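You operate a simulated robot arm through the tools that you are given. There is no shell and no other tool.

You run a simulated robot arm. Do the job below in one go: nothing can be reset, and whatever is moved stays where it is left.

TASK
Tip the clear cup of salt through the small funnel into the jar, then push the stopper in.
Fine: cup and funnel go back where they were.

It is judged by the outcome, as a careful person would: the job done as asked, and still so three seconds after it is handed in. It fails if anything else is knocked over, pushed out of place, dropped, spilled or broken. Lids that push on must go on centred and level and be pressed home; caps that screw on are set level and turned clockwise until they are tight.

THE ROBOT
A 7-joint arm with a two-finger parallel gripper, fixed in place. Base frame: the origin is at the foot of the arm, x ahead of it, y to its left, z up. Lengths are in mm, angles in rad, forces in N, time in s.
Its first joint turns from -2.897 to 2.897 rad. Payload 4.4 kg.
The tool frame sits at the grasp point between the pads (the TCP): z along the fingers, y along the line on which they close. The tips reach 23 mm beyond it. Largest opening 94 mm; finger width 38, thickness 10; the body of the gripper, 54 by 96 mm, starts 39 mm behind the TCP.
Orientation is that of the tool frame in the base frame, as [roll, pitch, yaw] about the fixed x, y, z axes, in that order (R = Rz(yaw) Ry(pitch) Rx(roll)). With the fingers straight down and closing along the base's y, the tool's x points along the base's -x, its y along +y and its z along -z.

THE INTERFACE
- The arm moves only by the tool play_rows. Its argument "deltas" is a list of rows, each a list of 3 entries, a list of its own where there are three numbers: the turn, a rotation vector about the tool's x, y, z in units of 45 degrees (1.0 is 45 degrees), then the shift along the tool's x, y, z in units of 200 mm (1.0 is 200 mm), then the finger opening in m, from 0 to 0.094. In form: [[[rx, ry, rz], [tx, ty, tz], hand], ...]. A call has 1 to 20 rows; each row is the pose to reach, as a shift and turn from the pose commanded when the call began, along the tool's axes at that moment. A call with a number of a shift or a turn outside -1 to 1 is refused whole. Rows are played at 5 a second. More than 50 mm and 0.15 rad between two rows, or a gripper value outside its range, and nothing of the call is played. A pose out of reach is approached as far as the arm can. The call stops where the force on the tool passes 90 N (or 10 N more than at its start, if that is more) or the arm is blocked; 0.2 s more then pass. The fingers move at their own pace (about 72 mm/s each) and stop on an object; they squeeze with about 31 N. The grip force told is the motor's: it shows also when the fingers shut on nothing. Time passes only in rows, and 0.2 s behind the last, so rows that repeat a pose let the fingers close. It gives the time, the measured TCP pose, the force on the tool (base axes), the opening and the grip force at its end, in the units of the frame above (readings bear some noise), with the torque about the TCP (base axes, N m) and any sound that the robot's microphone picked up.
- Cameras (640 x 400 px; columns grow to the right, rows downward): "scene" is fixed at [400.2, -500.3, 1744.9]; the picture's right is [0.62, -0.79, 0.00], its down [-0.49, -0.39, -0.78] and it looks along [0.61, 0.48, -0.63] (base axes); focal length 330 px, centre (320, 200). "wrist" rides on the gripper at [86, 16, -75] in the tool frame; the picture's right is [-0.18, 0.98, 0.00], its down [-0.58, -0.11, -0.81] and it looks along [-0.79, -0.15, 0.59] (tool axes); focal length 243 px, centre (320, 200). There is no depth. A picture from a camera that has moved, and an enlarged one, comes with that camera's place and axes in the base frame and with its lens.
- snapshot(camera): a new picture of that camera. It takes no simulated time.
- close_up(camera, box): a new picture of the part [left, top, right, bottom] of that camera's present view, enlarged. It takes no simulated time.
- job_done(): hands the job in; it is judged then, once.

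Places have to be worked out from the pictures, the camera data and where the tool is seen. Open the gripper and draw the arm clear of the work before you hand the job in, unless the task says otherwise.

The tools are called as name(argument=value, ...) on one line, values as JSON. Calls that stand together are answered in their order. play_rows: Moves the arm, as the interface text tells. Its arguments: {"type":"object","properties":{"deltas":{"type":"array"}},"required":["deltas"]} The other tools are called the same way: snapshot (camera) takes a picture; close_up (camera, box) takes an enlarged picture of a part of a camera's view; job_done () hands the job in.

At the start:

```text
t: 0.0
tool_pos: [668.6, -52.0, 1329.3]
orientation: [3.141, 0.0, 3.14]
ft_force: [0.3, 0.5, 0.7]
torque: [0.01, 0.0, -0.01]
opening: 93.9
gripper_force: 0.0
```

scene: 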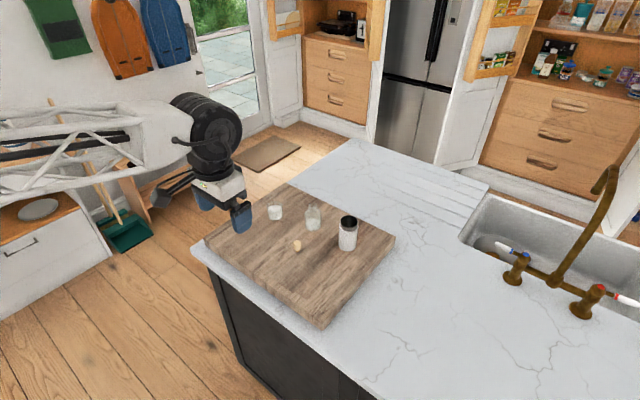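
wrist: 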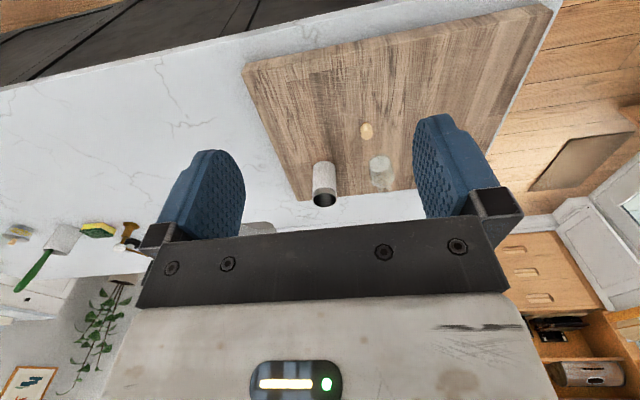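

The pictures show a wooden board with a small white cup, a clear jar, a stopper and a dark-topped tin. I'll enlarge the views to identify each one.

close_up(camera="scene", box=[190, 170, 410, 310])

close_up(camera="scene", box=[255, 190, 375, 265])

close_up(camera="wrist", box=[240, 100, 480, 250])

```text
2.86 times, centred on (300, 240) of scene
camera zoom: at [400.2, -500.3, 1744.9], right [0.62, -0.79, 0.0], down [-0.49, -0.39, -0.78], along [0.61, 0.48, -0.63], focal length 944 px, centre (377, 86)
```

zoom: 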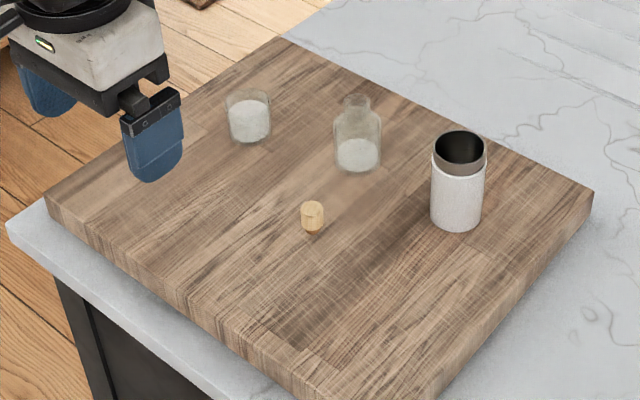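

```text
5.33 times, centred on (315, 228) of scene
camera zoom: at [400.2, -500.3, 1744.9], right [0.62, -0.79, 0.0], down [-0.49, -0.39, -0.78], along [0.61, 0.48, -0.63], focal length 1761 px, centre (347, 53)
```

zoom: 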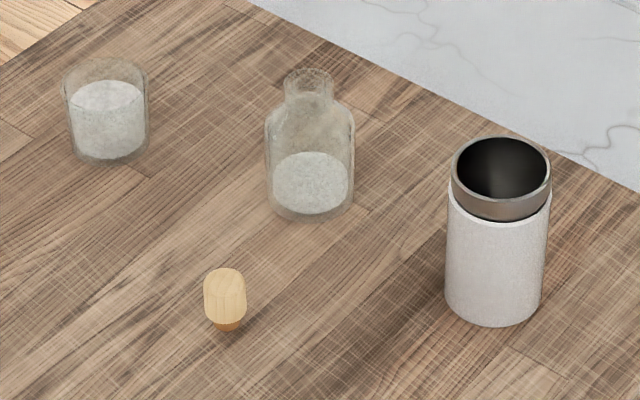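

```text
2.67 times, centred on (360, 175) of wrist
camera zoom: at [581.0, -35.7, 1404.1], right [0.18, 0.98, 0.0], down [0.58, -0.11, 0.81], along [0.79, -0.15, -0.59], focal length 647 px, centre (213, 267)
```

zoom: 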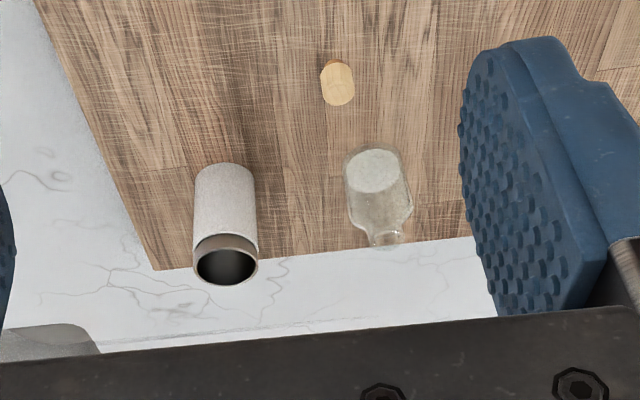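

The cup with salt, the jar, the wooden stopper and an open canister are visible, but I can't see a funnel yet. I'll look for it in other parts of the views.

close_up(camera="scene", box=[325, 205, 375, 255])

close_up(camera="scene", box=[440, 130, 640, 330])

close_up(camera="scene", box=[460, 0, 640, 130])

close_up(camera="scene", box=[140, 150, 300, 270])

close_up(camera="wrist", box=[0, 180, 160, 300])

close_up(camera="scene", box=[260, 0, 400, 110])

```text
8.00 times, centred on (350, 230) of scene
camera zoom: at [400.2, -500.3, 1744.9], right [0.62, -0.79, 0.0], down [-0.49, -0.39, -0.78], along [0.61, 0.48, -0.63], focal length 2642 px, centre (80, -40)
```

zoom: 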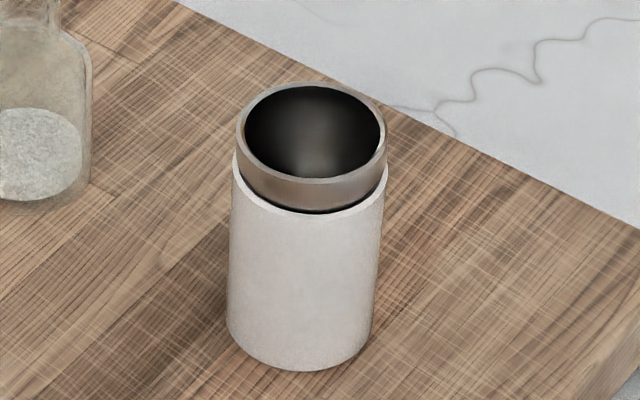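

```text
2.00 times, centred on (540, 230) of scene
camera zoom: at [400.2, -500.3, 1744.9], right [0.62, -0.79, 0.0], down [-0.49, -0.39, -0.78], along [0.61, 0.48, -0.63], focal length 660 px, centre (-120, 140)
```

zoom: 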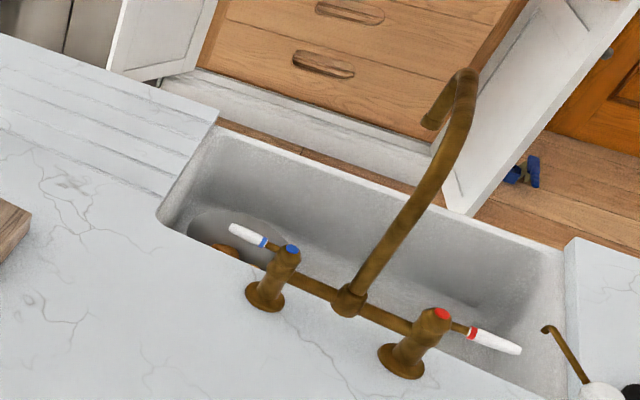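

```text
3.08 times, centred on (550, 65) of scene
camera zoom: at [400.2, -500.3, 1744.9], right [0.62, -0.79, 0.0], down [-0.49, -0.39, -0.78], along [0.61, 0.48, -0.63], focal length 1016 px, centre (-388, 615)
```

zoom: 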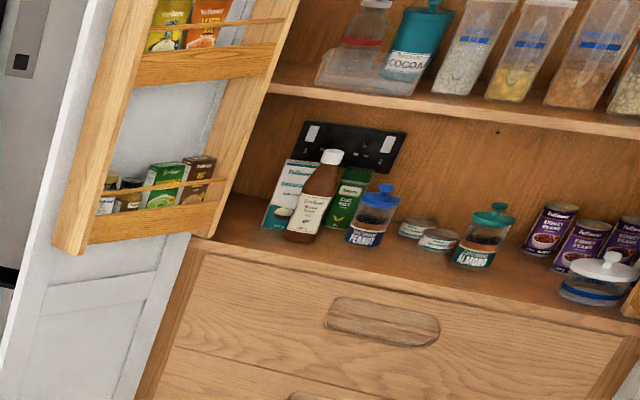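

```text
3.33 times, centred on (220, 210) of scene
camera zoom: at [400.2, -500.3, 1744.9], right [0.62, -0.79, 0.0], down [-0.49, -0.39, -0.78], along [0.61, 0.48, -0.63], focal length 1101 px, centre (653, 167)
```

zoom: 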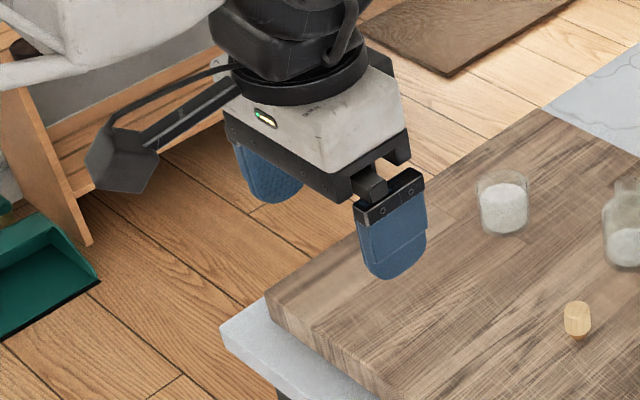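

```text
3.33 times, centred on (80, 240) of wrist
camera zoom: at [581.0, -35.7, 1404.1], right [0.18, 0.98, 0.0], down [0.58, -0.11, 0.81], along [0.79, -0.15, -0.59], focal length 809 px, centre (1120, 67)
```

zoom: 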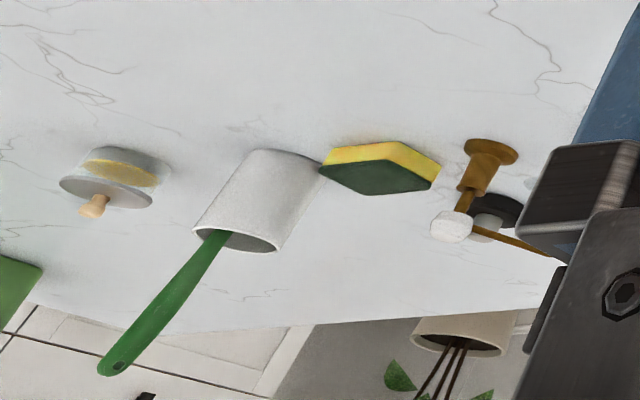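

```text
3.64 times, centred on (330, 55) of scene
camera zoom: at [400.2, -500.3, 1744.9], right [0.62, -0.79, 0.0], down [-0.49, -0.39, -0.78], along [0.61, 0.48, -0.63], focal length 1201 px, centre (284, 727)
```

zoom: 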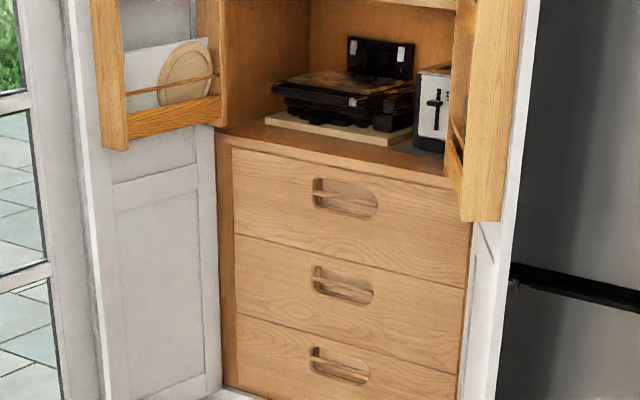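

No funnel on the counters so far. I'll zoom in on the jar and cup, since a clear funnel may be there, and look at the canister from the wrist view.

close_up(camera="scene", box=[295, 195, 335, 235])

close_up(camera="scene", box=[255, 195, 295, 225])

close_up(camera="wrist", box=[300, 150, 350, 215])

close_up(camera="wrist", box=[355, 140, 415, 200])

close_up(camera="scene", box=[280, 225, 320, 265])

close_up(camera="wrist", box=[0, 0, 320, 200])

```text
10.00 times, centred on (315, 215) of scene
camera zoom: at [400.2, -500.3, 1744.9], right [0.62, -0.79, 0.0], down [-0.49, -0.39, -0.78], along [0.61, 0.48, -0.63], focal length 3303 px, centre (370, 50)
```

zoom: 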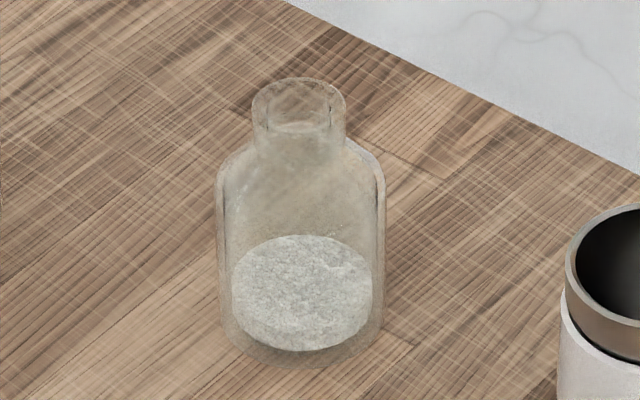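

```text
13.33 times, centred on (275, 210) of scene
camera zoom: at [400.2, -500.3, 1744.9], right [0.62, -0.79, 0.0], down [-0.49, -0.39, -0.78], along [0.61, 0.48, -0.63], focal length 4404 px, centre (920, 67)
```

zoom: 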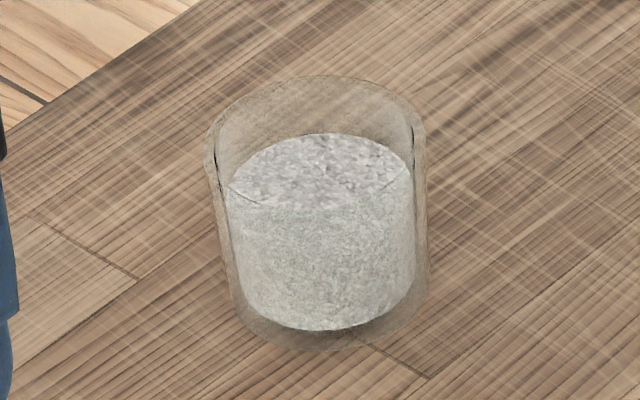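

```text
6.15 times, centred on (325, 182) of wrist
camera zoom: at [581.0, -35.7, 1404.1], right [0.18, 0.98, 0.0], down [0.58, -0.11, 0.81], along [0.79, -0.15, -0.59], focal length 1493 px, centre (289, 308)
```

zoom: 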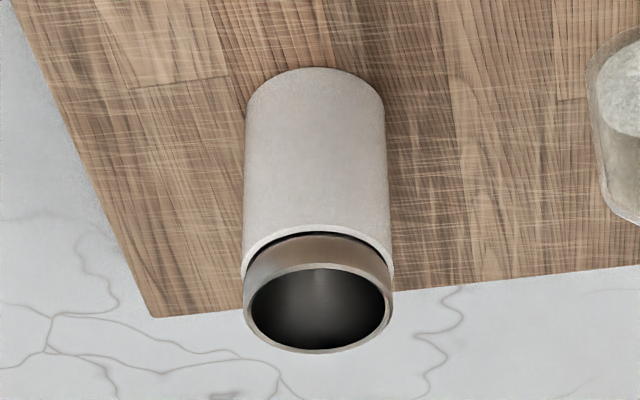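

```text
6.67 times, centred on (385, 170) of wrist
camera zoom: at [581.0, -35.7, 1404.1], right [0.18, 0.98, 0.0], down [0.58, -0.11, 0.81], along [0.79, -0.15, -0.59], focal length 1618 px, centre (-113, 400)
```

zoom: 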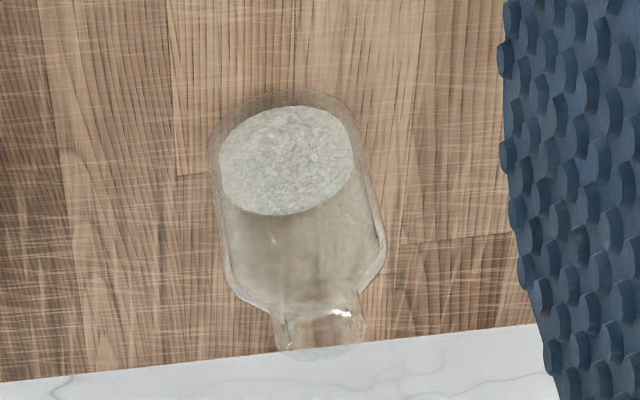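

```text
10.00 times, centred on (300, 245) of scene
camera zoom: at [400.2, -500.3, 1744.9], right [0.62, -0.79, 0.0], down [-0.49, -0.39, -0.78], along [0.61, 0.48, -0.63], focal length 3303 px, centre (520, -250)
```

zoom: 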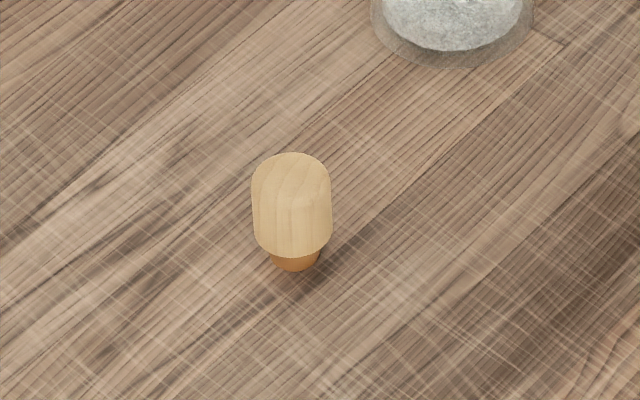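

```text
2.00 times, centred on (160, 100) of wrist
camera zoom: at [581.0, -35.7, 1404.1], right [0.18, 0.98, 0.0], down [0.58, -0.11, 0.81], along [0.79, -0.15, -0.59], focal length 485 px, centre (640, 400)
```

zoom: 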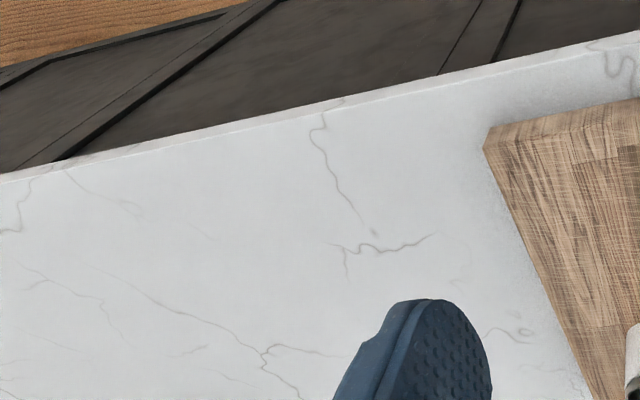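

The steel band with the dark mouth looks like the funnel, sitting in the white cylinder as a holder. From both cameras I place the board top at z≈957, the cup at about (990,167), the jar at (1033,28), the stopper at (920,0) and the canister at (1038,-113). I'll move forward at height for a better look.

play_rows(deltas=[[[0, 0, 0], [-0.2, 0.04, 0], 0.094], [[0, 0, 0], [-0.4, 0.08, 0], 0.094], [[0, 0, 0], [-0.6, 0.12, 0], 0.094], [[0, 0, 0], [-0.8, 0.16, 0], 0.094], [[0, 0, 0], [-1.0, 0.2, 0], 0.094], [[0, 0, 0], [-1.0, 0.2, 0], 0.094]])

snapshot(camera="wrist")

snapshot(camera="scene")

```text
t: 1.4
tool_pos: [870.1, -12.2, 1328.0]
orientation: [3.141, 0.001, 3.14]
ft_force: [0.2, 0.5, -0.1]
torque: [0.02, -0.02, 0.01]
opening: 93.9
gripper_force: 0.1
```

```text
taken
camera wrist: at [782.4, 4.1, 1403.2], right [0.18, 0.98, 0.0], down [0.58, -0.11, 0.81], along [0.79, -0.15, -0.59], focal length 243 px, centre (320, 200)
```

wrist: 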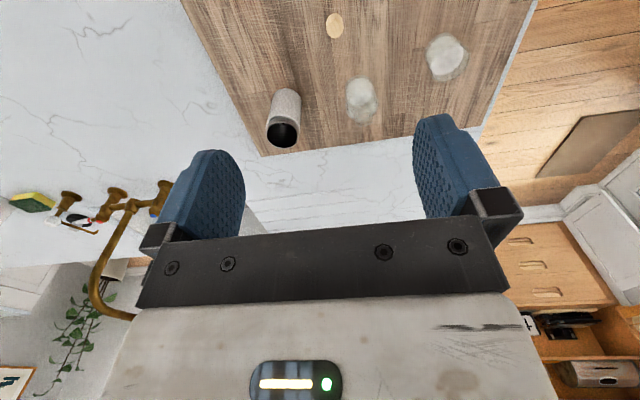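

```text
taken
```

scene: 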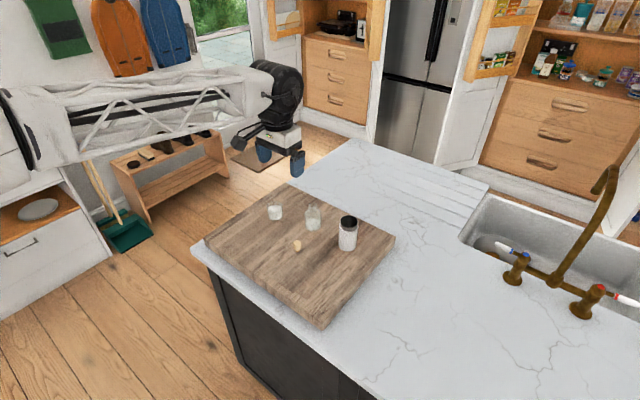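

The move went cleanly. I'll enlarge the objects in the new wrist view.

close_up(camera="wrist", box=[255, 75, 315, 160])

close_up(camera="wrist", box=[310, 0, 480, 130])

```text
4.71 times, centred on (285, 118) of wrist
camera zoom: at [782.4, 4.1, 1403.2], right [0.18, 0.98, 0.0], down [0.58, -0.11, 0.81], along [0.79, -0.15, -0.59], focal length 1142 px, centre (485, 588)
```

zoom: 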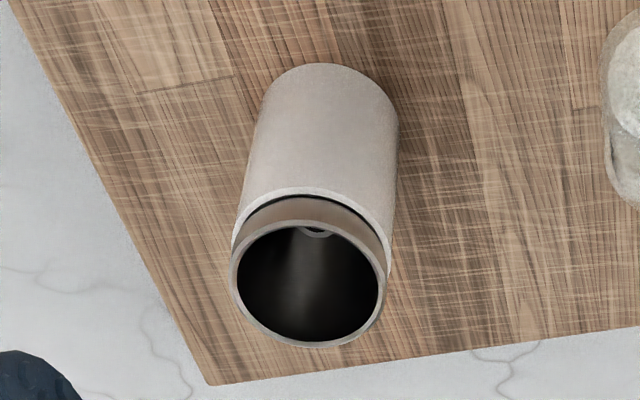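

```text
3.08 times, centred on (395, 65) of wrist
camera zoom: at [782.4, 4.1, 1403.2], right [0.18, 0.98, 0.0], down [0.58, -0.11, 0.81], along [0.79, -0.15, -0.59], focal length 746 px, centre (89, 615)
```

zoom: 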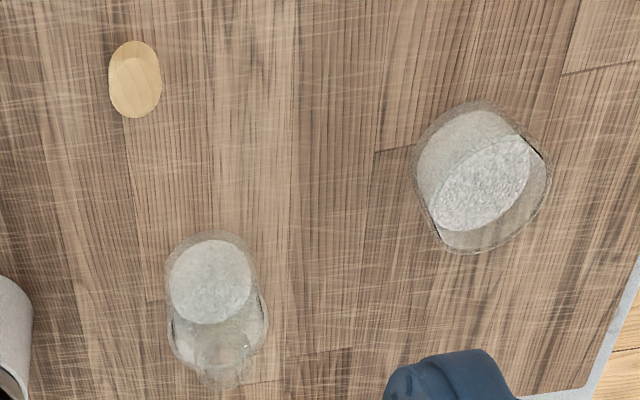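

The hole inside the steel piece confirms it: the funnel sits in the white holder with its rim at about (1038,-110,1060). To pour, I want to hold the cup with the gripper close to horizontal and the camera on top, so I'll test up here how far the wrist can roll.

play_rows(deltas=[[[0, 0, 0.167], [0, 0, 0], 0.094], [[0, 0, 0.333], [0, 0, 0], 0.094], [[0, 0, 0.5], [0, 0, 0], 0.094], [[0, 0, 0.667], [0, 0, 0], 0.094], [[0, 0, 0.833], [0, 0, 0], 0.094], [[0, 0, 1.0], [0, 0, 0], 0.094]])

play_rows(deltas=[[[0, 0, 0.167], [0, 0, 0], 0.094], [[0, 0, 0.333], [0, 0, 0], 0.094], [[0, 0, 0.5], [0, 0, 0], 0.094], [[0, 0, 0.667], [0, 0, 0], 0.094], [[0, 0, 0.833], [0, 0, 0], 0.094], [[0, 0, 1.0], [0, 0, 0], 0.094]])

play_rows(deltas=[[[0, 0, 0.167], [0, 0, 0], 0.094], [[0, 0, 0.333], [0, 0, 0], 0.094], [[0, 0, 0.5], [0, 0, 0], 0.094], [[0, 0, 0.667], [0, 0, 0], 0.094], [[0, 0, 0.833], [0, 0, 0], 0.094], [[0, 0, 1.0], [0, 0, 0], 0.094]])

snapshot(camera="scene")

snapshot(camera="wrist")

```text
t: 2.8
tool_pos: [868.6, -12.0, 1329.1]
orientation: [3.141, 0.0, 2.356]
ft_force: [0.1, 0.4, 0.0]
torque: [-0.02, 0.02, 0.02]
opening: 94.4
gripper_force: 0.1
```

```text
t: 4.2
tool_pos: [868.2, -12.7, 1328.1]
orientation: [-3.141, 0.0, 1.569]
ft_force: [-0.2, 0.5, -0.5]
torque: [0.03, 0.01, 0.03]
opening: 94.3
gripper_force: 0.0
```

```text
t: 5.6
tool_pos: [868.5, -11.6, 1328.7]
orientation: [3.142, 0.001, 0.784]
ft_force: [-0.6, -0.8, 0.4]
torque: [-0.01, -0.02, 0.0]
opening: 94.0
gripper_force: 0.0
```

```text
taken
```

scene: 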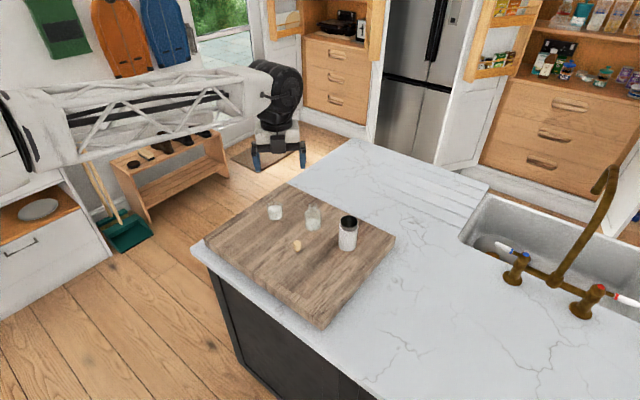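

```text
taken
camera wrist: at [939.8, 37.7, 1403.6], right [0.56, -0.83, 0.0], down [-0.49, -0.33, 0.81], along [-0.67, -0.45, -0.59], focal length 243 px, centre (320, 200)
```

wrist: 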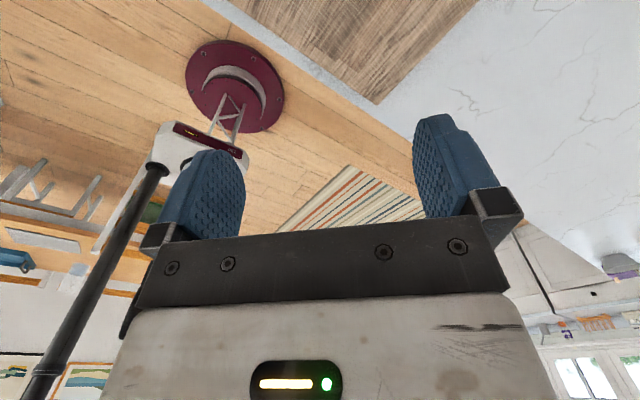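

It rolled 135° with no trouble. I'll continue to 180° and on to find the limit.

play_rows(deltas=[[[0, 0, 0.167], [0, 0, 0], 0.094], [[0, 0, 0.333], [0, 0, 0], 0.094], [[0, 0, 0.5], [0, 0, 0], 0.094], [[0, 0, 0.667], [0, 0, 0], 0.094], [[0, 0, 0.833], [0, 0, 0], 0.094], [[0, 0, 1.0], [0, 0, 0], 0.094]])

play_rows(deltas=[[[0, 0, 0.167], [0, 0, 0], 0.094], [[0, 0, 0.333], [0, 0, 0], 0.094], [[0, 0, 0.5], [0, 0, 0], 0.094], [[0, 0, 0.667], [0, 0, 0], 0.094], [[0, 0, 0.833], [0, 0, 0], 0.094], [[0, 0, 1.0], [0, 0, 0], 0.094]])

snapshot(camera="scene")

```text
t: 7.0
tool_pos: [868.0, -11.7, 1330.0]
orientation: [-3.141, -0.001, 0.129]
ft_force: [0.6, 0.0, 0.1]
torque: [0.02, 0.0, 0.0]
opening: 94.0
gripper_force: 0.0
out of reach, approached as far as the arm can: row 6
```

```text
t: 8.4
tool_pos: [868.1, -21.9, 1332.3]
orientation: [-3.135, -0.002, 0.108]
ft_force: [-0.8, -0.1, -0.8]
torque: [-0.03, -0.01, 0.01]
opening: 94.2
gripper_force: 0.2
out of reach, approached as far as the arm can: row 1, 2, 3, 4, 5, 6
```

```text
taken
```

scene: 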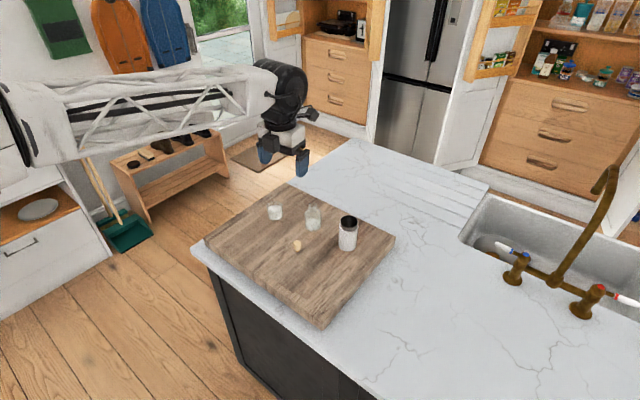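

The wrist limit in this direction is at yaw ≈ 0.12, so I have about 173° of positive roll. I'll now roll back to the original orientation for the funnel and stopper work.

play_rows(deltas=[[[0, 0, -0.167], [0, 0, 0], 0.094], [[0, 0, -0.333], [0, 0, 0], 0.094], [[0, 0, -0.5], [0, 0, 0], 0.094], [[0, 0, -0.667], [0, 0, 0], 0.094], [[0, 0, -0.833], [0, 0, 0], 0.094], [[0, 0, -1.0], [0, 0, 0], 0.094]])

```text
t: 9.8
tool_pos: [870.6, -22.7, 1333.4]
orientation: [-3.139, -0.006, 0.896]
ft_force: [0.2, -0.5, 0.2]
torque: [0.02, -0.02, 0.0]
opening: 94.1
gripper_force: 0.0
```

The commanded pose was clipped at the limit, as I'd hoped. I'll roll the rest of the way back to yaw π.

play_rows(deltas=[[[0, 0, -0.167], [0, 0, 0], 0.094], [[0, 0, -0.333], [0, 0, 0], 0.094], [[0, 0, -0.5], [0, 0, 0], 0.094], [[0, 0, -0.667], [0, 0, 0], 0.094], [[0, 0, -0.833], [0, 0, 0], 0.094], [[0, 0, -1.0], [0, 0, 0], 0.094]])

play_rows(deltas=[[[0, 0, -0.167], [0, 0, 0], 0.094], [[0, 0, -0.333], [0, 0, 0], 0.094], [[0, 0, -0.5], [0, 0, 0], 0.094], [[0, 0, -0.667], [0, 0, 0], 0.094], [[0, 0, -0.833], [0, 0, 0], 0.094], [[0, 0, -1.0], [0, 0, 0], 0.094]])

play_rows(deltas=[[[0, 0, -0.167], [0, 0, 0], 0.094], [[0, 0, -0.333], [0, 0, 0], 0.094], [[0, 0, -0.5], [0, 0, 0], 0.094], [[0, 0, -0.667], [0, 0, 0], 0.094], [[0, 0, -0.86], [0, 0, 0], 0.094], [[0, 0, -0.86], [0, 0, 0], 0.094]])

```text
t: 11.2
tool_pos: [869.7, -23.3, 1332.5]
orientation: [3.138, -0.008, 1.681]
ft_force: [-0.2, -0.4, 1.3]
torque: [0.01, 0.02, 0.04]
opening: 93.9
gripper_force: 0.1
```

```text
t: 12.6
tool_pos: [869.9, -22.6, 1331.9]
orientation: [3.136, -0.004, 2.465]
ft_force: [0.1, 0.1, -0.4]
torque: [-0.01, 0.05, 0.0]
opening: 93.7
gripper_force: 0.1
```

```text
refused: row 5 steps farther than a row can; nothing moved
```

The last call was refused because one of its steps was slightly too large. I'll repeat it with even steps.

play_rows(deltas=[[[0, 0, -0.17], [0, 0, 0], 0.094], [[0, 0, -0.34], [0, 0, 0], 0.094], [[0, 0, -0.51], [0, 0, 0], 0.094], [[0, 0, -0.68], [0, 0, 0], 0.094], [[0.0, 0, -0.77], [0, 0, 0], 0.094], [[0, 0, -0.861], [0, 0, 0], 0.094]])

```text
t: 14.0
tool_pos: [869.0, -21.5, 1332.7]
orientation: [3.135, 0.0, 3.141]
ft_force: [-0.2, -0.2, -0.3]
torque: [-0.01, -0.01, -0.03]
opening: 94.1
gripper_force: 0.1
```

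I'm back at yaw π. Next I'll move above the funnel at about (1038,-110) with z≈1185, which also tests the vertical reach and gives a close view.

play_rows(deltas=[[[0.0084, 0, 0], [-0.106, -0.055, 0.09], 0.094], [[0.0084, 0, 0], [-0.211, -0.11, 0.185], 0.094], [[0.0084, 0, 0], [-0.317, -0.166, 0.277], 0.094], [[0.0084, 0, 0], [-0.422, -0.221, 0.37], 0.094], [[0.0084, 0, 0], [-0.528, -0.276, 0.462], 0.094], [[0.0084, 0, 0], [-0.634, -0.332, 0.555], 0.094], [[0.0084, 0, 0], [-0.74, -0.387, 0.647], 0.094], [[0.0084, 0, 0], [-0.845, -0.442, 0.74], 0.094], [[0.0084, 0, 0], [-0.845, -0.442, 0.74], 0.094]])

snapshot(camera="wrist")

snapshot(camera="scene")

```text
t: 16.0
tool_pos: [1036.6, -111.3, 1184.3]
orientation: [-3.141, -0.001, 3.14]
ft_force: [0.7, -0.1, -0.5]
torque: [-0.04, -0.02, -0.04]
opening: 94.1
gripper_force: 0.1
```

```text
taken
camera wrist: at [949.7, -94.7, 1258.2], right [0.19, 0.98, 0.0], down [0.58, -0.11, 0.81], along [0.79, -0.15, -0.59], focal length 243 px, centre (320, 200)
```

wrist: 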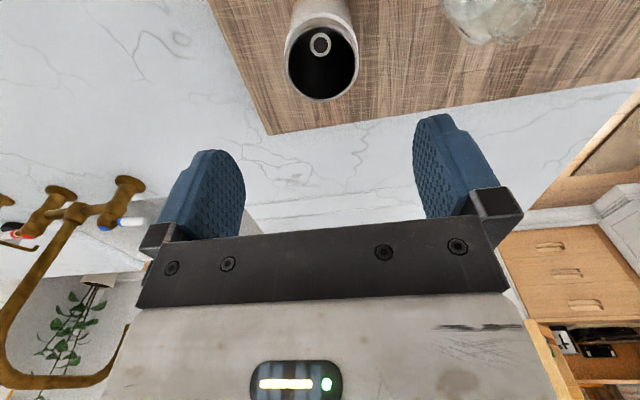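

```text
taken
```

scene: 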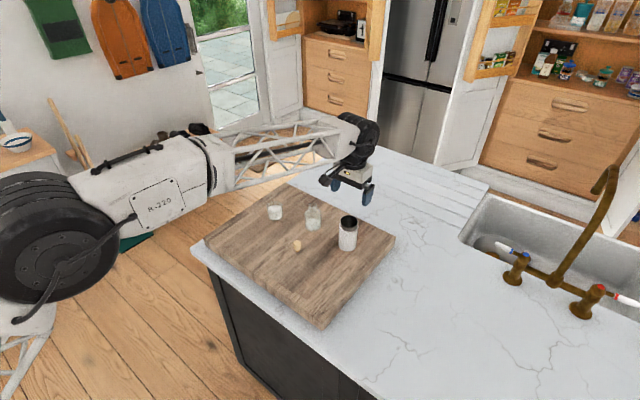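

Vertical reach works here at x=1037. I'll zoom on the funnel to refine its centre and rim height.

close_up(camera="wrist", box=[260, 0, 380, 120])

close_up(camera="wrist", box=[420, 0, 560, 90])

close_up(camera="scene", box=[315, 165, 395, 255])

```text
3.33 times, centred on (320, 60) of wrist
camera zoom: at [949.7, -94.7, 1258.2], right [0.19, 0.98, 0.0], down [0.58, -0.11, 0.81], along [0.79, -0.15, -0.59], focal length 809 px, centre (320, 667)
```

zoom: 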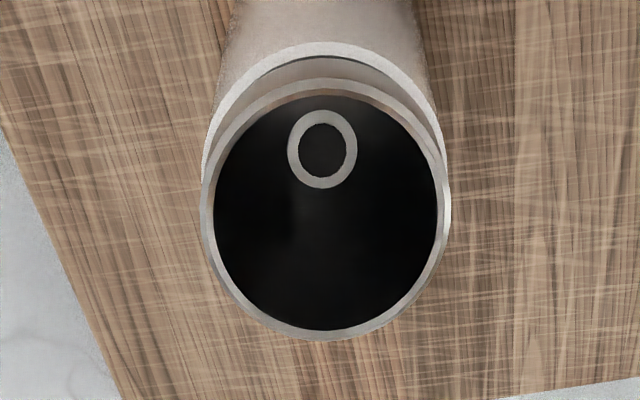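

```text
4.44 times, centred on (490, 45) of wrist
camera zoom: at [949.7, -94.7, 1258.2], right [0.19, 0.98, 0.0], down [0.58, -0.11, 0.81], along [0.79, -0.15, -0.59], focal length 1078 px, centre (-436, 889)
```

zoom: 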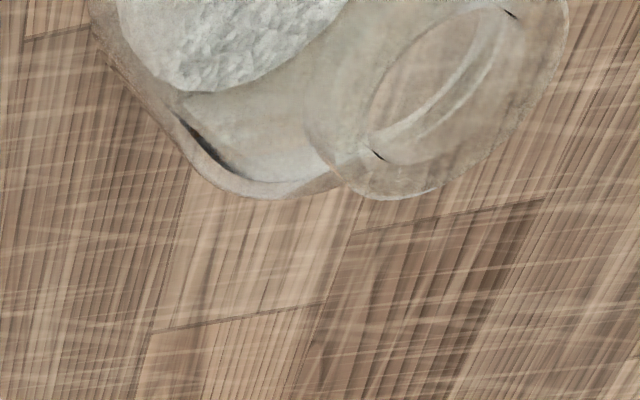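

```text
4.44 times, centred on (355, 210) of scene
camera zoom: at [400.2, -500.3, 1744.9], right [0.62, -0.79, 0.0], down [-0.49, -0.39, -0.78], along [0.61, 0.48, -0.63], focal length 1468 px, centre (164, 156)
```

zoom: 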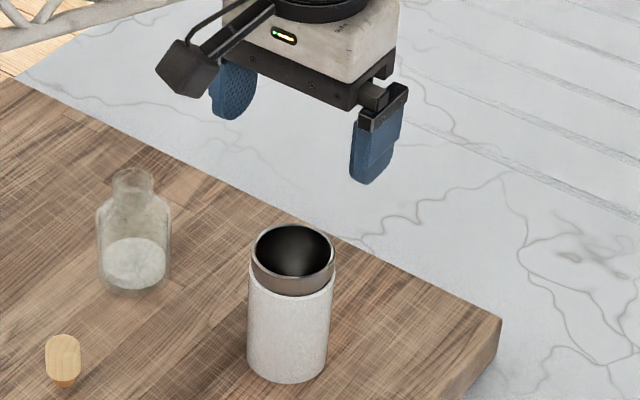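

The funnel's rim centre comes out at about (1038,-110.5), z≈1061, with a rim diameter near 57 mm and about 13 mm of band above the holder. I'll lower with the fingers open until the tips are about level with the rim, then check.

play_rows(deltas=[[[0, 0, 0], [-0.006, 0.004, 0.1], 0.094], [[0, 0, 0], [-0.006, 0.004, 0.2], 0.094], [[0, 0, 0], [-0.006, 0.004, 0.3], 0.094], [[0, 0, 0], [-0.006, 0.004, 0.4], 0.094], [[0, 0, 0], [-0.006, 0.004, 0.505], 0.094], [[0, 0, 0], [-0.006, 0.004, 0.505], 0.094]])

snapshot(camera="wrist")

close_up(camera="scene", box=[310, 185, 390, 255])

```text
t: 17.4
tool_pos: [1037.7, -109.3, 1082.1]
orientation: [-3.14, -0.001, 3.14]
ft_force: [-0.7, -0.6, 0.5]
torque: [0.03, 0.01, 0.04]
opening: 93.8
gripper_force: 0.1
```

```text
taken
camera wrist: at [951.4, -92.9, 1157.4], right [0.19, 0.98, 0.0], down [0.58, -0.11, 0.81], along [0.79, -0.15, -0.59], focal length 243 px, centre (320, 200)
```

wrist: 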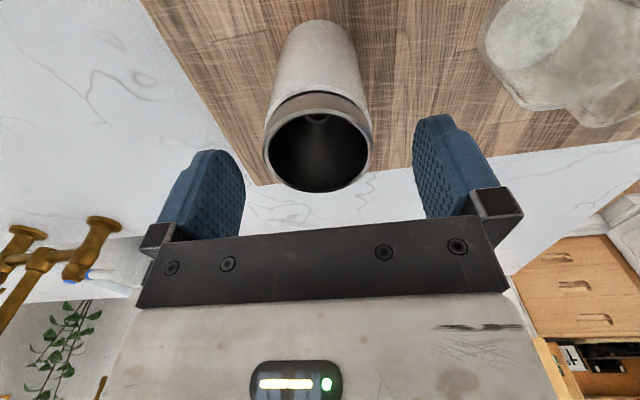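

```text
5.71 times, centred on (350, 220) of scene
camera zoom: at [400.2, -500.3, 1744.9], right [0.62, -0.79, 0.0], down [-0.49, -0.39, -0.78], along [0.61, 0.48, -0.63], focal length 1887 px, centre (149, 86)
```

zoom: 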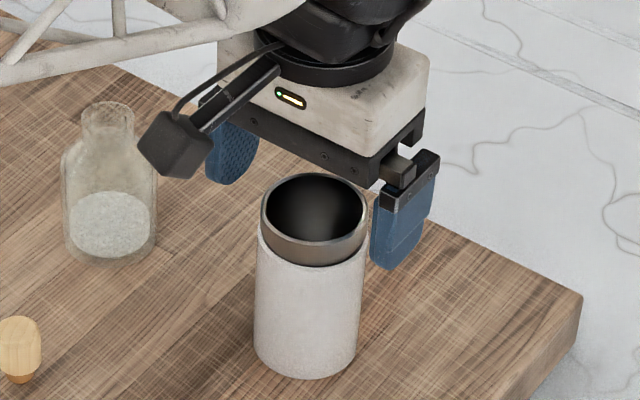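

I'll zoom in on the rim from here, since the closer view gives a better height.

close_up(camera="wrist", box=[240, 60, 400, 200])

close_up(camera="scene", box=[335, 200, 375, 240])

```text
2.86 times, centred on (320, 130) of wrist
camera zoom: at [951.4, -92.9, 1157.4], right [0.19, 0.98, 0.0], down [0.58, -0.11, 0.81], along [0.79, -0.15, -0.59], focal length 693 px, centre (320, 400)
```

zoom: 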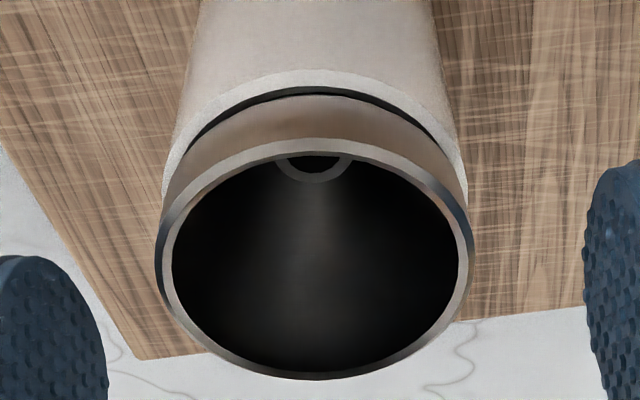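

```text
10.00 times, centred on (355, 220) of scene
camera zoom: at [400.2, -500.3, 1744.9], right [0.62, -0.79, 0.0], down [-0.49, -0.39, -0.78], along [0.61, 0.48, -0.63], focal length 3303 px, centre (-30, 0)
```

zoom: 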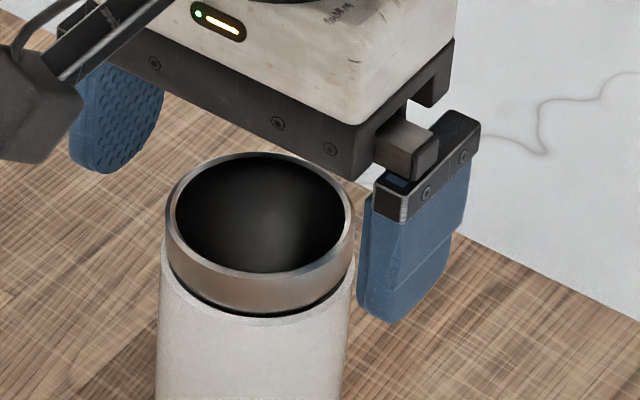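

Closer measurement puts the rim at z≈1066.5 and the holder top at ≈1055, with the centre at (1037.5,-109.8). The tips are at 1059, so I'll go down 2.5 mm and close on the band.

play_rows(deltas=[[[0, 0, 0], [0.0, -0.002, 0.012], 0.094], [[0, 0, 0], [0.0, -0.002, 0.012], 0.07], [[0, 0, 0], [0.0, -0.002, 0.012], 0.05], [[0, 0, 0], [0.0, -0.002, 0.012], 0.05], [[0, 0, 0], [0.0, -0.002, 0.012], 0.05]])

close_up(camera="wrist", box=[220, 60, 420, 200])

close_up(camera="scene", box=[330, 200, 380, 250])

```text
t: 18.6
tool_pos: [1039.5, -110.5, 1081.2]
orientation: [-3.142, 0.001, 3.139]
ft_force: [-0.2, -1.6, 0.4]
torque: [-0.02, -0.01, -0.02]
opening: 56.6
gripper_force: 31.1
```

```text
2.86 times, centred on (320, 130) of wrist
camera zoom: at [951.5, -93.5, 1155.0], right [0.19, 0.98, 0.0], down [0.58, -0.11, 0.81], along [0.79, -0.15, -0.59], focal length 693 px, centre (320, 400)
```

zoom: 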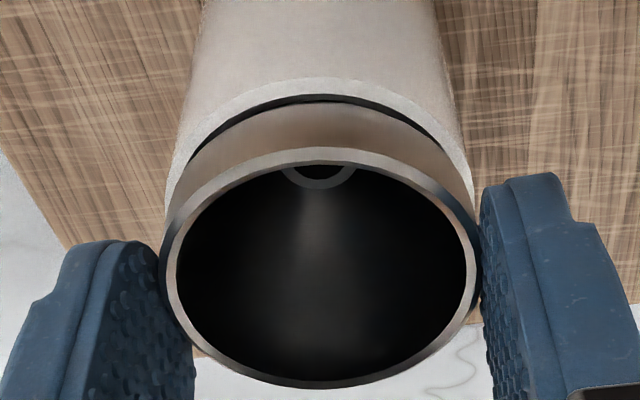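

```text
8.00 times, centred on (355, 225) of scene
camera zoom: at [400.2, -500.3, 1744.9], right [0.62, -0.79, 0.0], down [-0.49, -0.39, -0.78], along [0.61, 0.48, -0.63], focal length 2642 px, centre (40, 0)
```

zoom: 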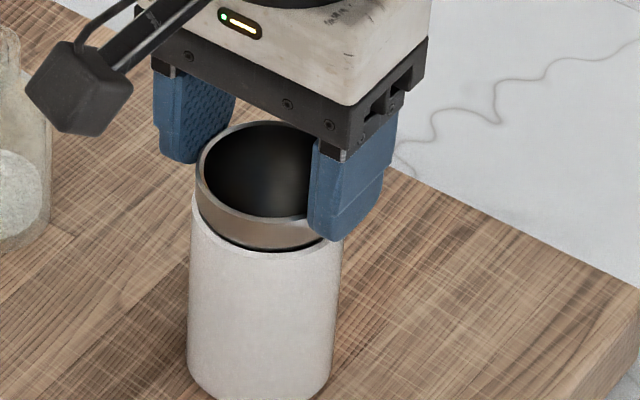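

The grip closed at 56.6 mm on the steel band, with the tips just above the holder. Now I'll lift the funnel straight up.

play_rows(deltas=[[[0, 0, 0], [0, 0, -0.04], 0.05], [[0, 0, 0], [0, 0, -0.1], 0.05], [[0, 0, 0], [0, 0, -0.18], 0.05], [[0, 0, 0], [0, 0, -0.28], 0.05], [[0, 0, 0], [0, 0, -0.38], 0.05], [[0, 0, 0], [0, 0, -0.48], 0.05], [[0, 0, 0], [0, 0, -0.58], 0.05], [[0, 0, 0], [0, 0, -0.65], 0.05], [[0, 0, 0], [0, 0, -0.65], 0.05]])

snapshot(camera="wrist")

close_up(camera="scene", box=[290, 140, 410, 260])

```text
t: 20.6
tool_pos: [1038.4, -109.9, 1211.4]
orientation: [-3.14, 0.0, 3.141]
ft_force: [-2.0, -0.1, 0.3]
torque: [0.02, 0.0, 0.01]
opening: 56.3
gripper_force: 31.2
```

```text
taken
camera wrist: at [951.2, -93.8, 1285.5], right [0.19, 0.98, 0.0], down [0.58, -0.11, 0.81], along [0.79, -0.15, -0.59], focal length 243 px, centre (320, 200)
```

wrist: 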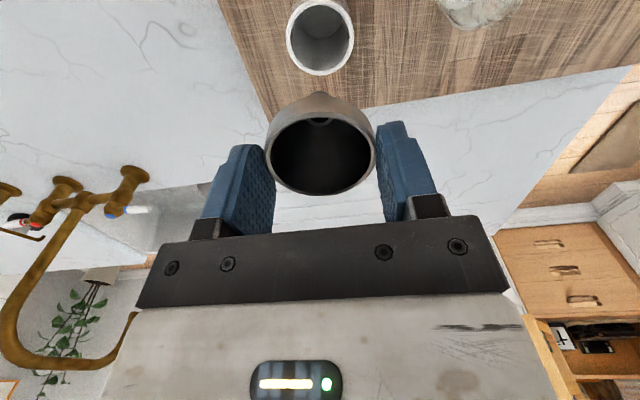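

```text
3.33 times, centred on (350, 200) of scene
camera zoom: at [400.2, -500.3, 1744.9], right [0.62, -0.79, 0.0], down [-0.49, -0.39, -0.78], along [0.61, 0.48, -0.63], focal length 1101 px, centre (220, 200)
```

zoom: 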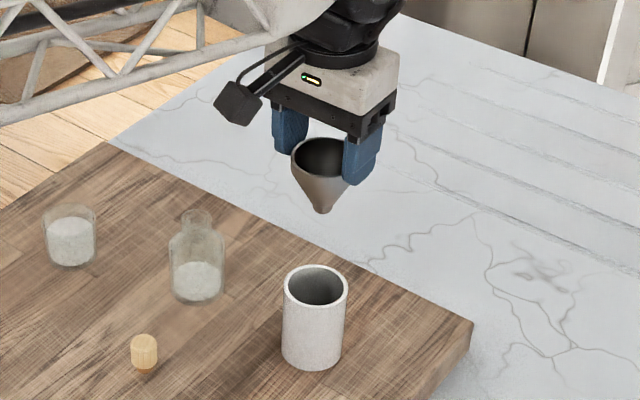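

The funnel came out cleanly and the holder stayed in place. I'll zoom in on its spout, the empty holder and the jar neck.

close_up(camera="scene", box=[360, 165, 420, 215])

close_up(camera="scene", box=[340, 170, 380, 210])

close_up(camera="wrist", box=[260, 0, 400, 200])

```text
8.00 times, centred on (390, 190) of scene
camera zoom: at [400.2, -500.3, 1744.9], right [0.62, -0.79, 0.0], down [-0.49, -0.39, -0.78], along [0.61, 0.48, -0.63], focal length 2642 px, centre (-240, 280)
```

zoom: 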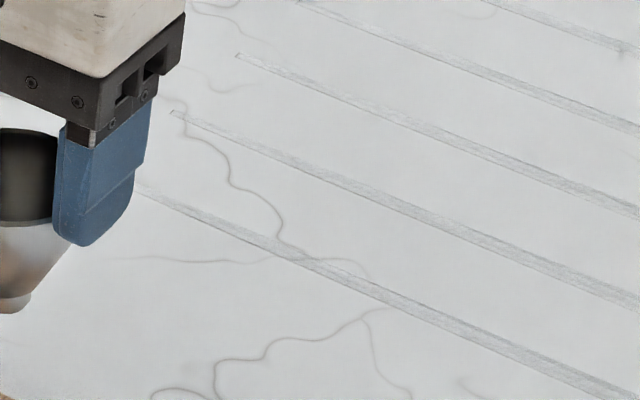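

```text
10.00 times, centred on (360, 190) of scene
camera zoom: at [400.2, -500.3, 1744.9], right [0.62, -0.79, 0.0], down [-0.49, -0.39, -0.78], along [0.61, 0.48, -0.63], focal length 3303 px, centre (-80, 300)
```

zoom: 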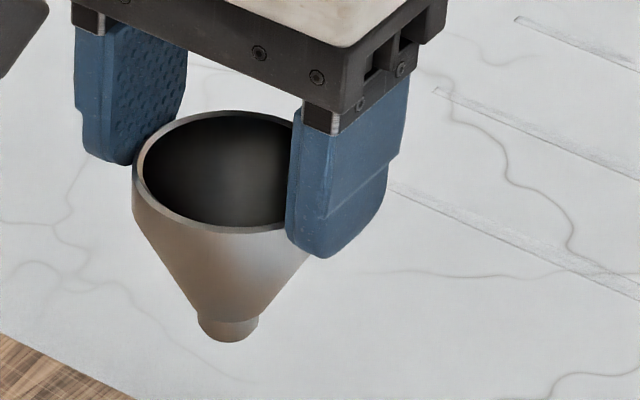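

```text
2.00 times, centred on (330, 100) of wrist
camera zoom: at [951.2, -93.8, 1285.5], right [0.19, 0.98, 0.0], down [0.58, -0.11, 0.81], along [0.79, -0.15, -0.59], focal length 485 px, centre (300, 400)
```

zoom: 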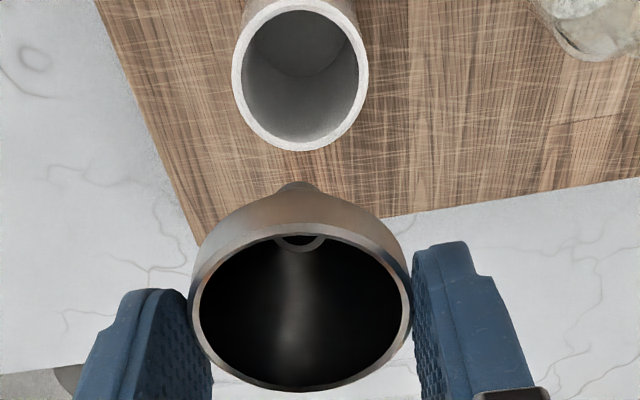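

The funnel is a cone with a short spout about 17 mm wide, and its spout bottom is about 60 mm below the rim. I'll carry it at this height to above the jar, whose neck top is near (1040,32), and look at the neck.

play_rows(deltas=[[[0, 0, 0], [0, 0.1, 0], 0.05], [[0, 0, 0], [0, 0.22, 0], 0.05], [[0, 0, 0], [0, 0.34, 0], 0.05], [[0, 0, 0], [0, 0.46, 0], 0.05], [[0, 0, 0], [0, 0.58, 0], 0.05], [[0, 0, 0], [0, 0.68, 0], 0.05], [[0, 0, 0], [0, 0.705, 0], 0.05], [[0, 0, 0], [0, 0.705, 0], 0.05]])

snapshot(camera="wrist")

close_up(camera="wrist", box=[270, 0, 370, 100])

close_up(camera="scene", box=[280, 160, 340, 240])

```text
t: 22.4
tool_pos: [1039.3, 29.8, 1212.6]
orientation: [3.142, 0.0, -3.141]
ft_force: [0.5, -0.2, 1.0]
torque: [0.03, -0.01, 0.02]
opening: 56.5
gripper_force: 30.6
```

```text
taken
camera wrist: at [951.8, 46.7, 1286.4], right [0.19, 0.98, 0.0], down [0.58, -0.11, 0.81], along [0.79, -0.15, -0.59], focal length 243 px, centre (320, 200)
```

wrist: 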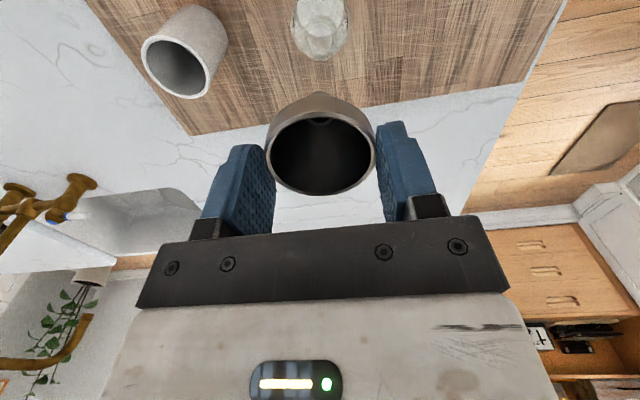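

```text
4.00 times, centred on (320, 50) of wrist
camera zoom: at [951.8, 46.7, 1286.4], right [0.19, 0.98, 0.0], down [0.58, -0.11, 0.81], along [0.79, -0.15, -0.59], focal length 970 px, centre (320, 800)
```

zoom: 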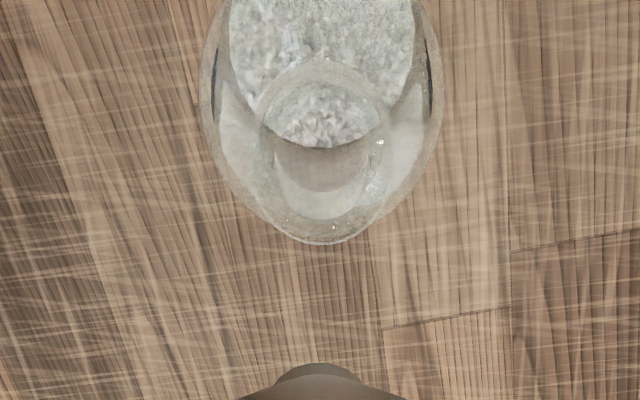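

```text
5.00 times, centred on (310, 200) of scene
camera zoom: at [400.2, -500.3, 1744.9], right [0.62, -0.79, 0.0], down [-0.49, -0.39, -0.78], along [0.61, 0.48, -0.63], focal length 1651 px, centre (370, 200)
```

zoom: 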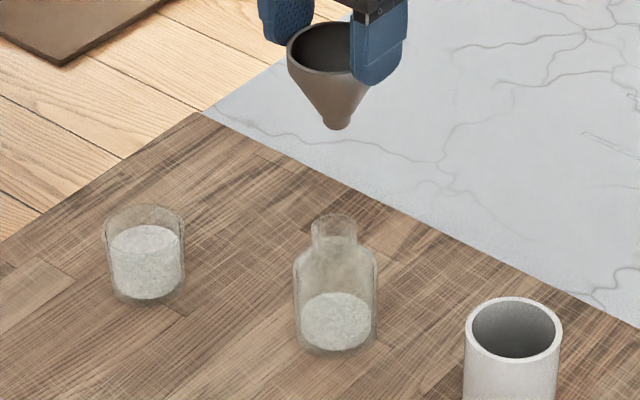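

I'll zoom further on the jar neck opening.

close_up(camera="wrist", box=[295, 5, 345, 65])

close_up(camera="scene", box=[300, 195, 325, 225])

```text
6.67 times, centred on (320, 35) of wrist
camera zoom: at [951.8, 46.7, 1286.4], right [0.19, 0.98, 0.0], down [0.58, -0.11, 0.81], along [0.79, -0.15, -0.59], focal length 1618 px, centre (320, 1300)
```

zoom: 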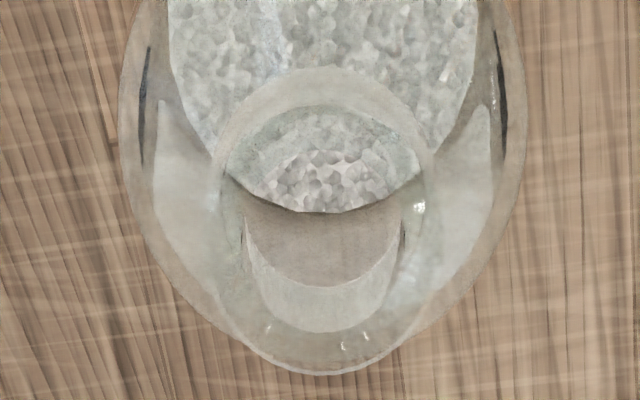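

```text
13.33 times, centred on (312, 210) of scene
camera zoom: at [400.2, -500.3, 1744.9], right [0.62, -0.79, 0.0], down [-0.49, -0.39, -0.78], along [0.61, 0.48, -0.63], focal length 4404 px, centre (420, 67)
```

zoom: 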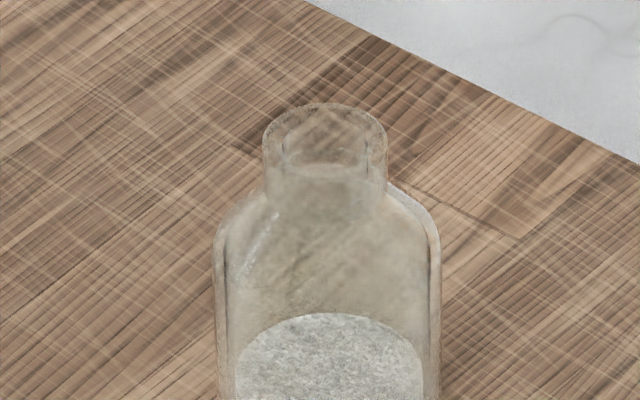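

I'll measure the held funnel's spout precisely in the scene view, to calibrate against the jar neck.

close_up(camera="scene", box=[300, 160, 330, 190])

close_up(camera="wrist", box=[260, 80, 380, 200])

```text
13.33 times, centred on (315, 175) of scene
camera zoom: at [400.2, -500.3, 1744.9], right [0.62, -0.79, 0.0], down [-0.49, -0.39, -0.78], along [0.61, 0.48, -0.63], focal length 4404 px, centre (387, 533)
```

zoom: 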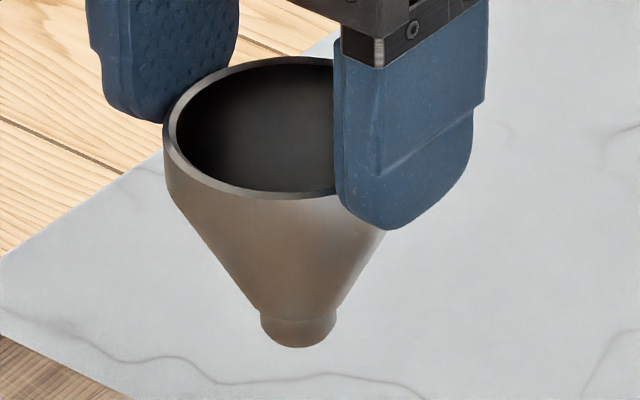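

```text
3.33 times, centred on (320, 140) of wrist
camera zoom: at [951.8, 46.7, 1286.4], right [0.19, 0.98, 0.0], down [0.58, -0.11, 0.81], along [0.79, -0.15, -0.59], focal length 809 px, centre (320, 400)
```

zoom: 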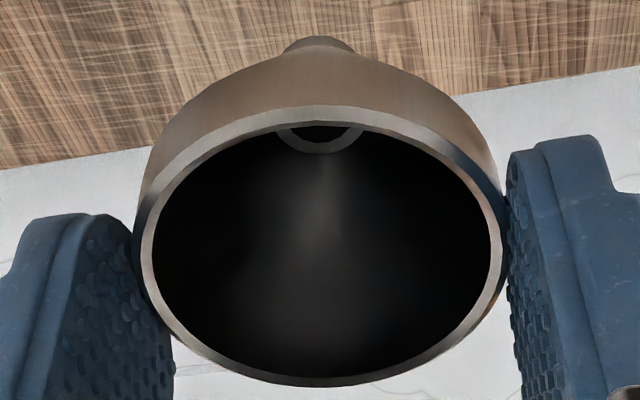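

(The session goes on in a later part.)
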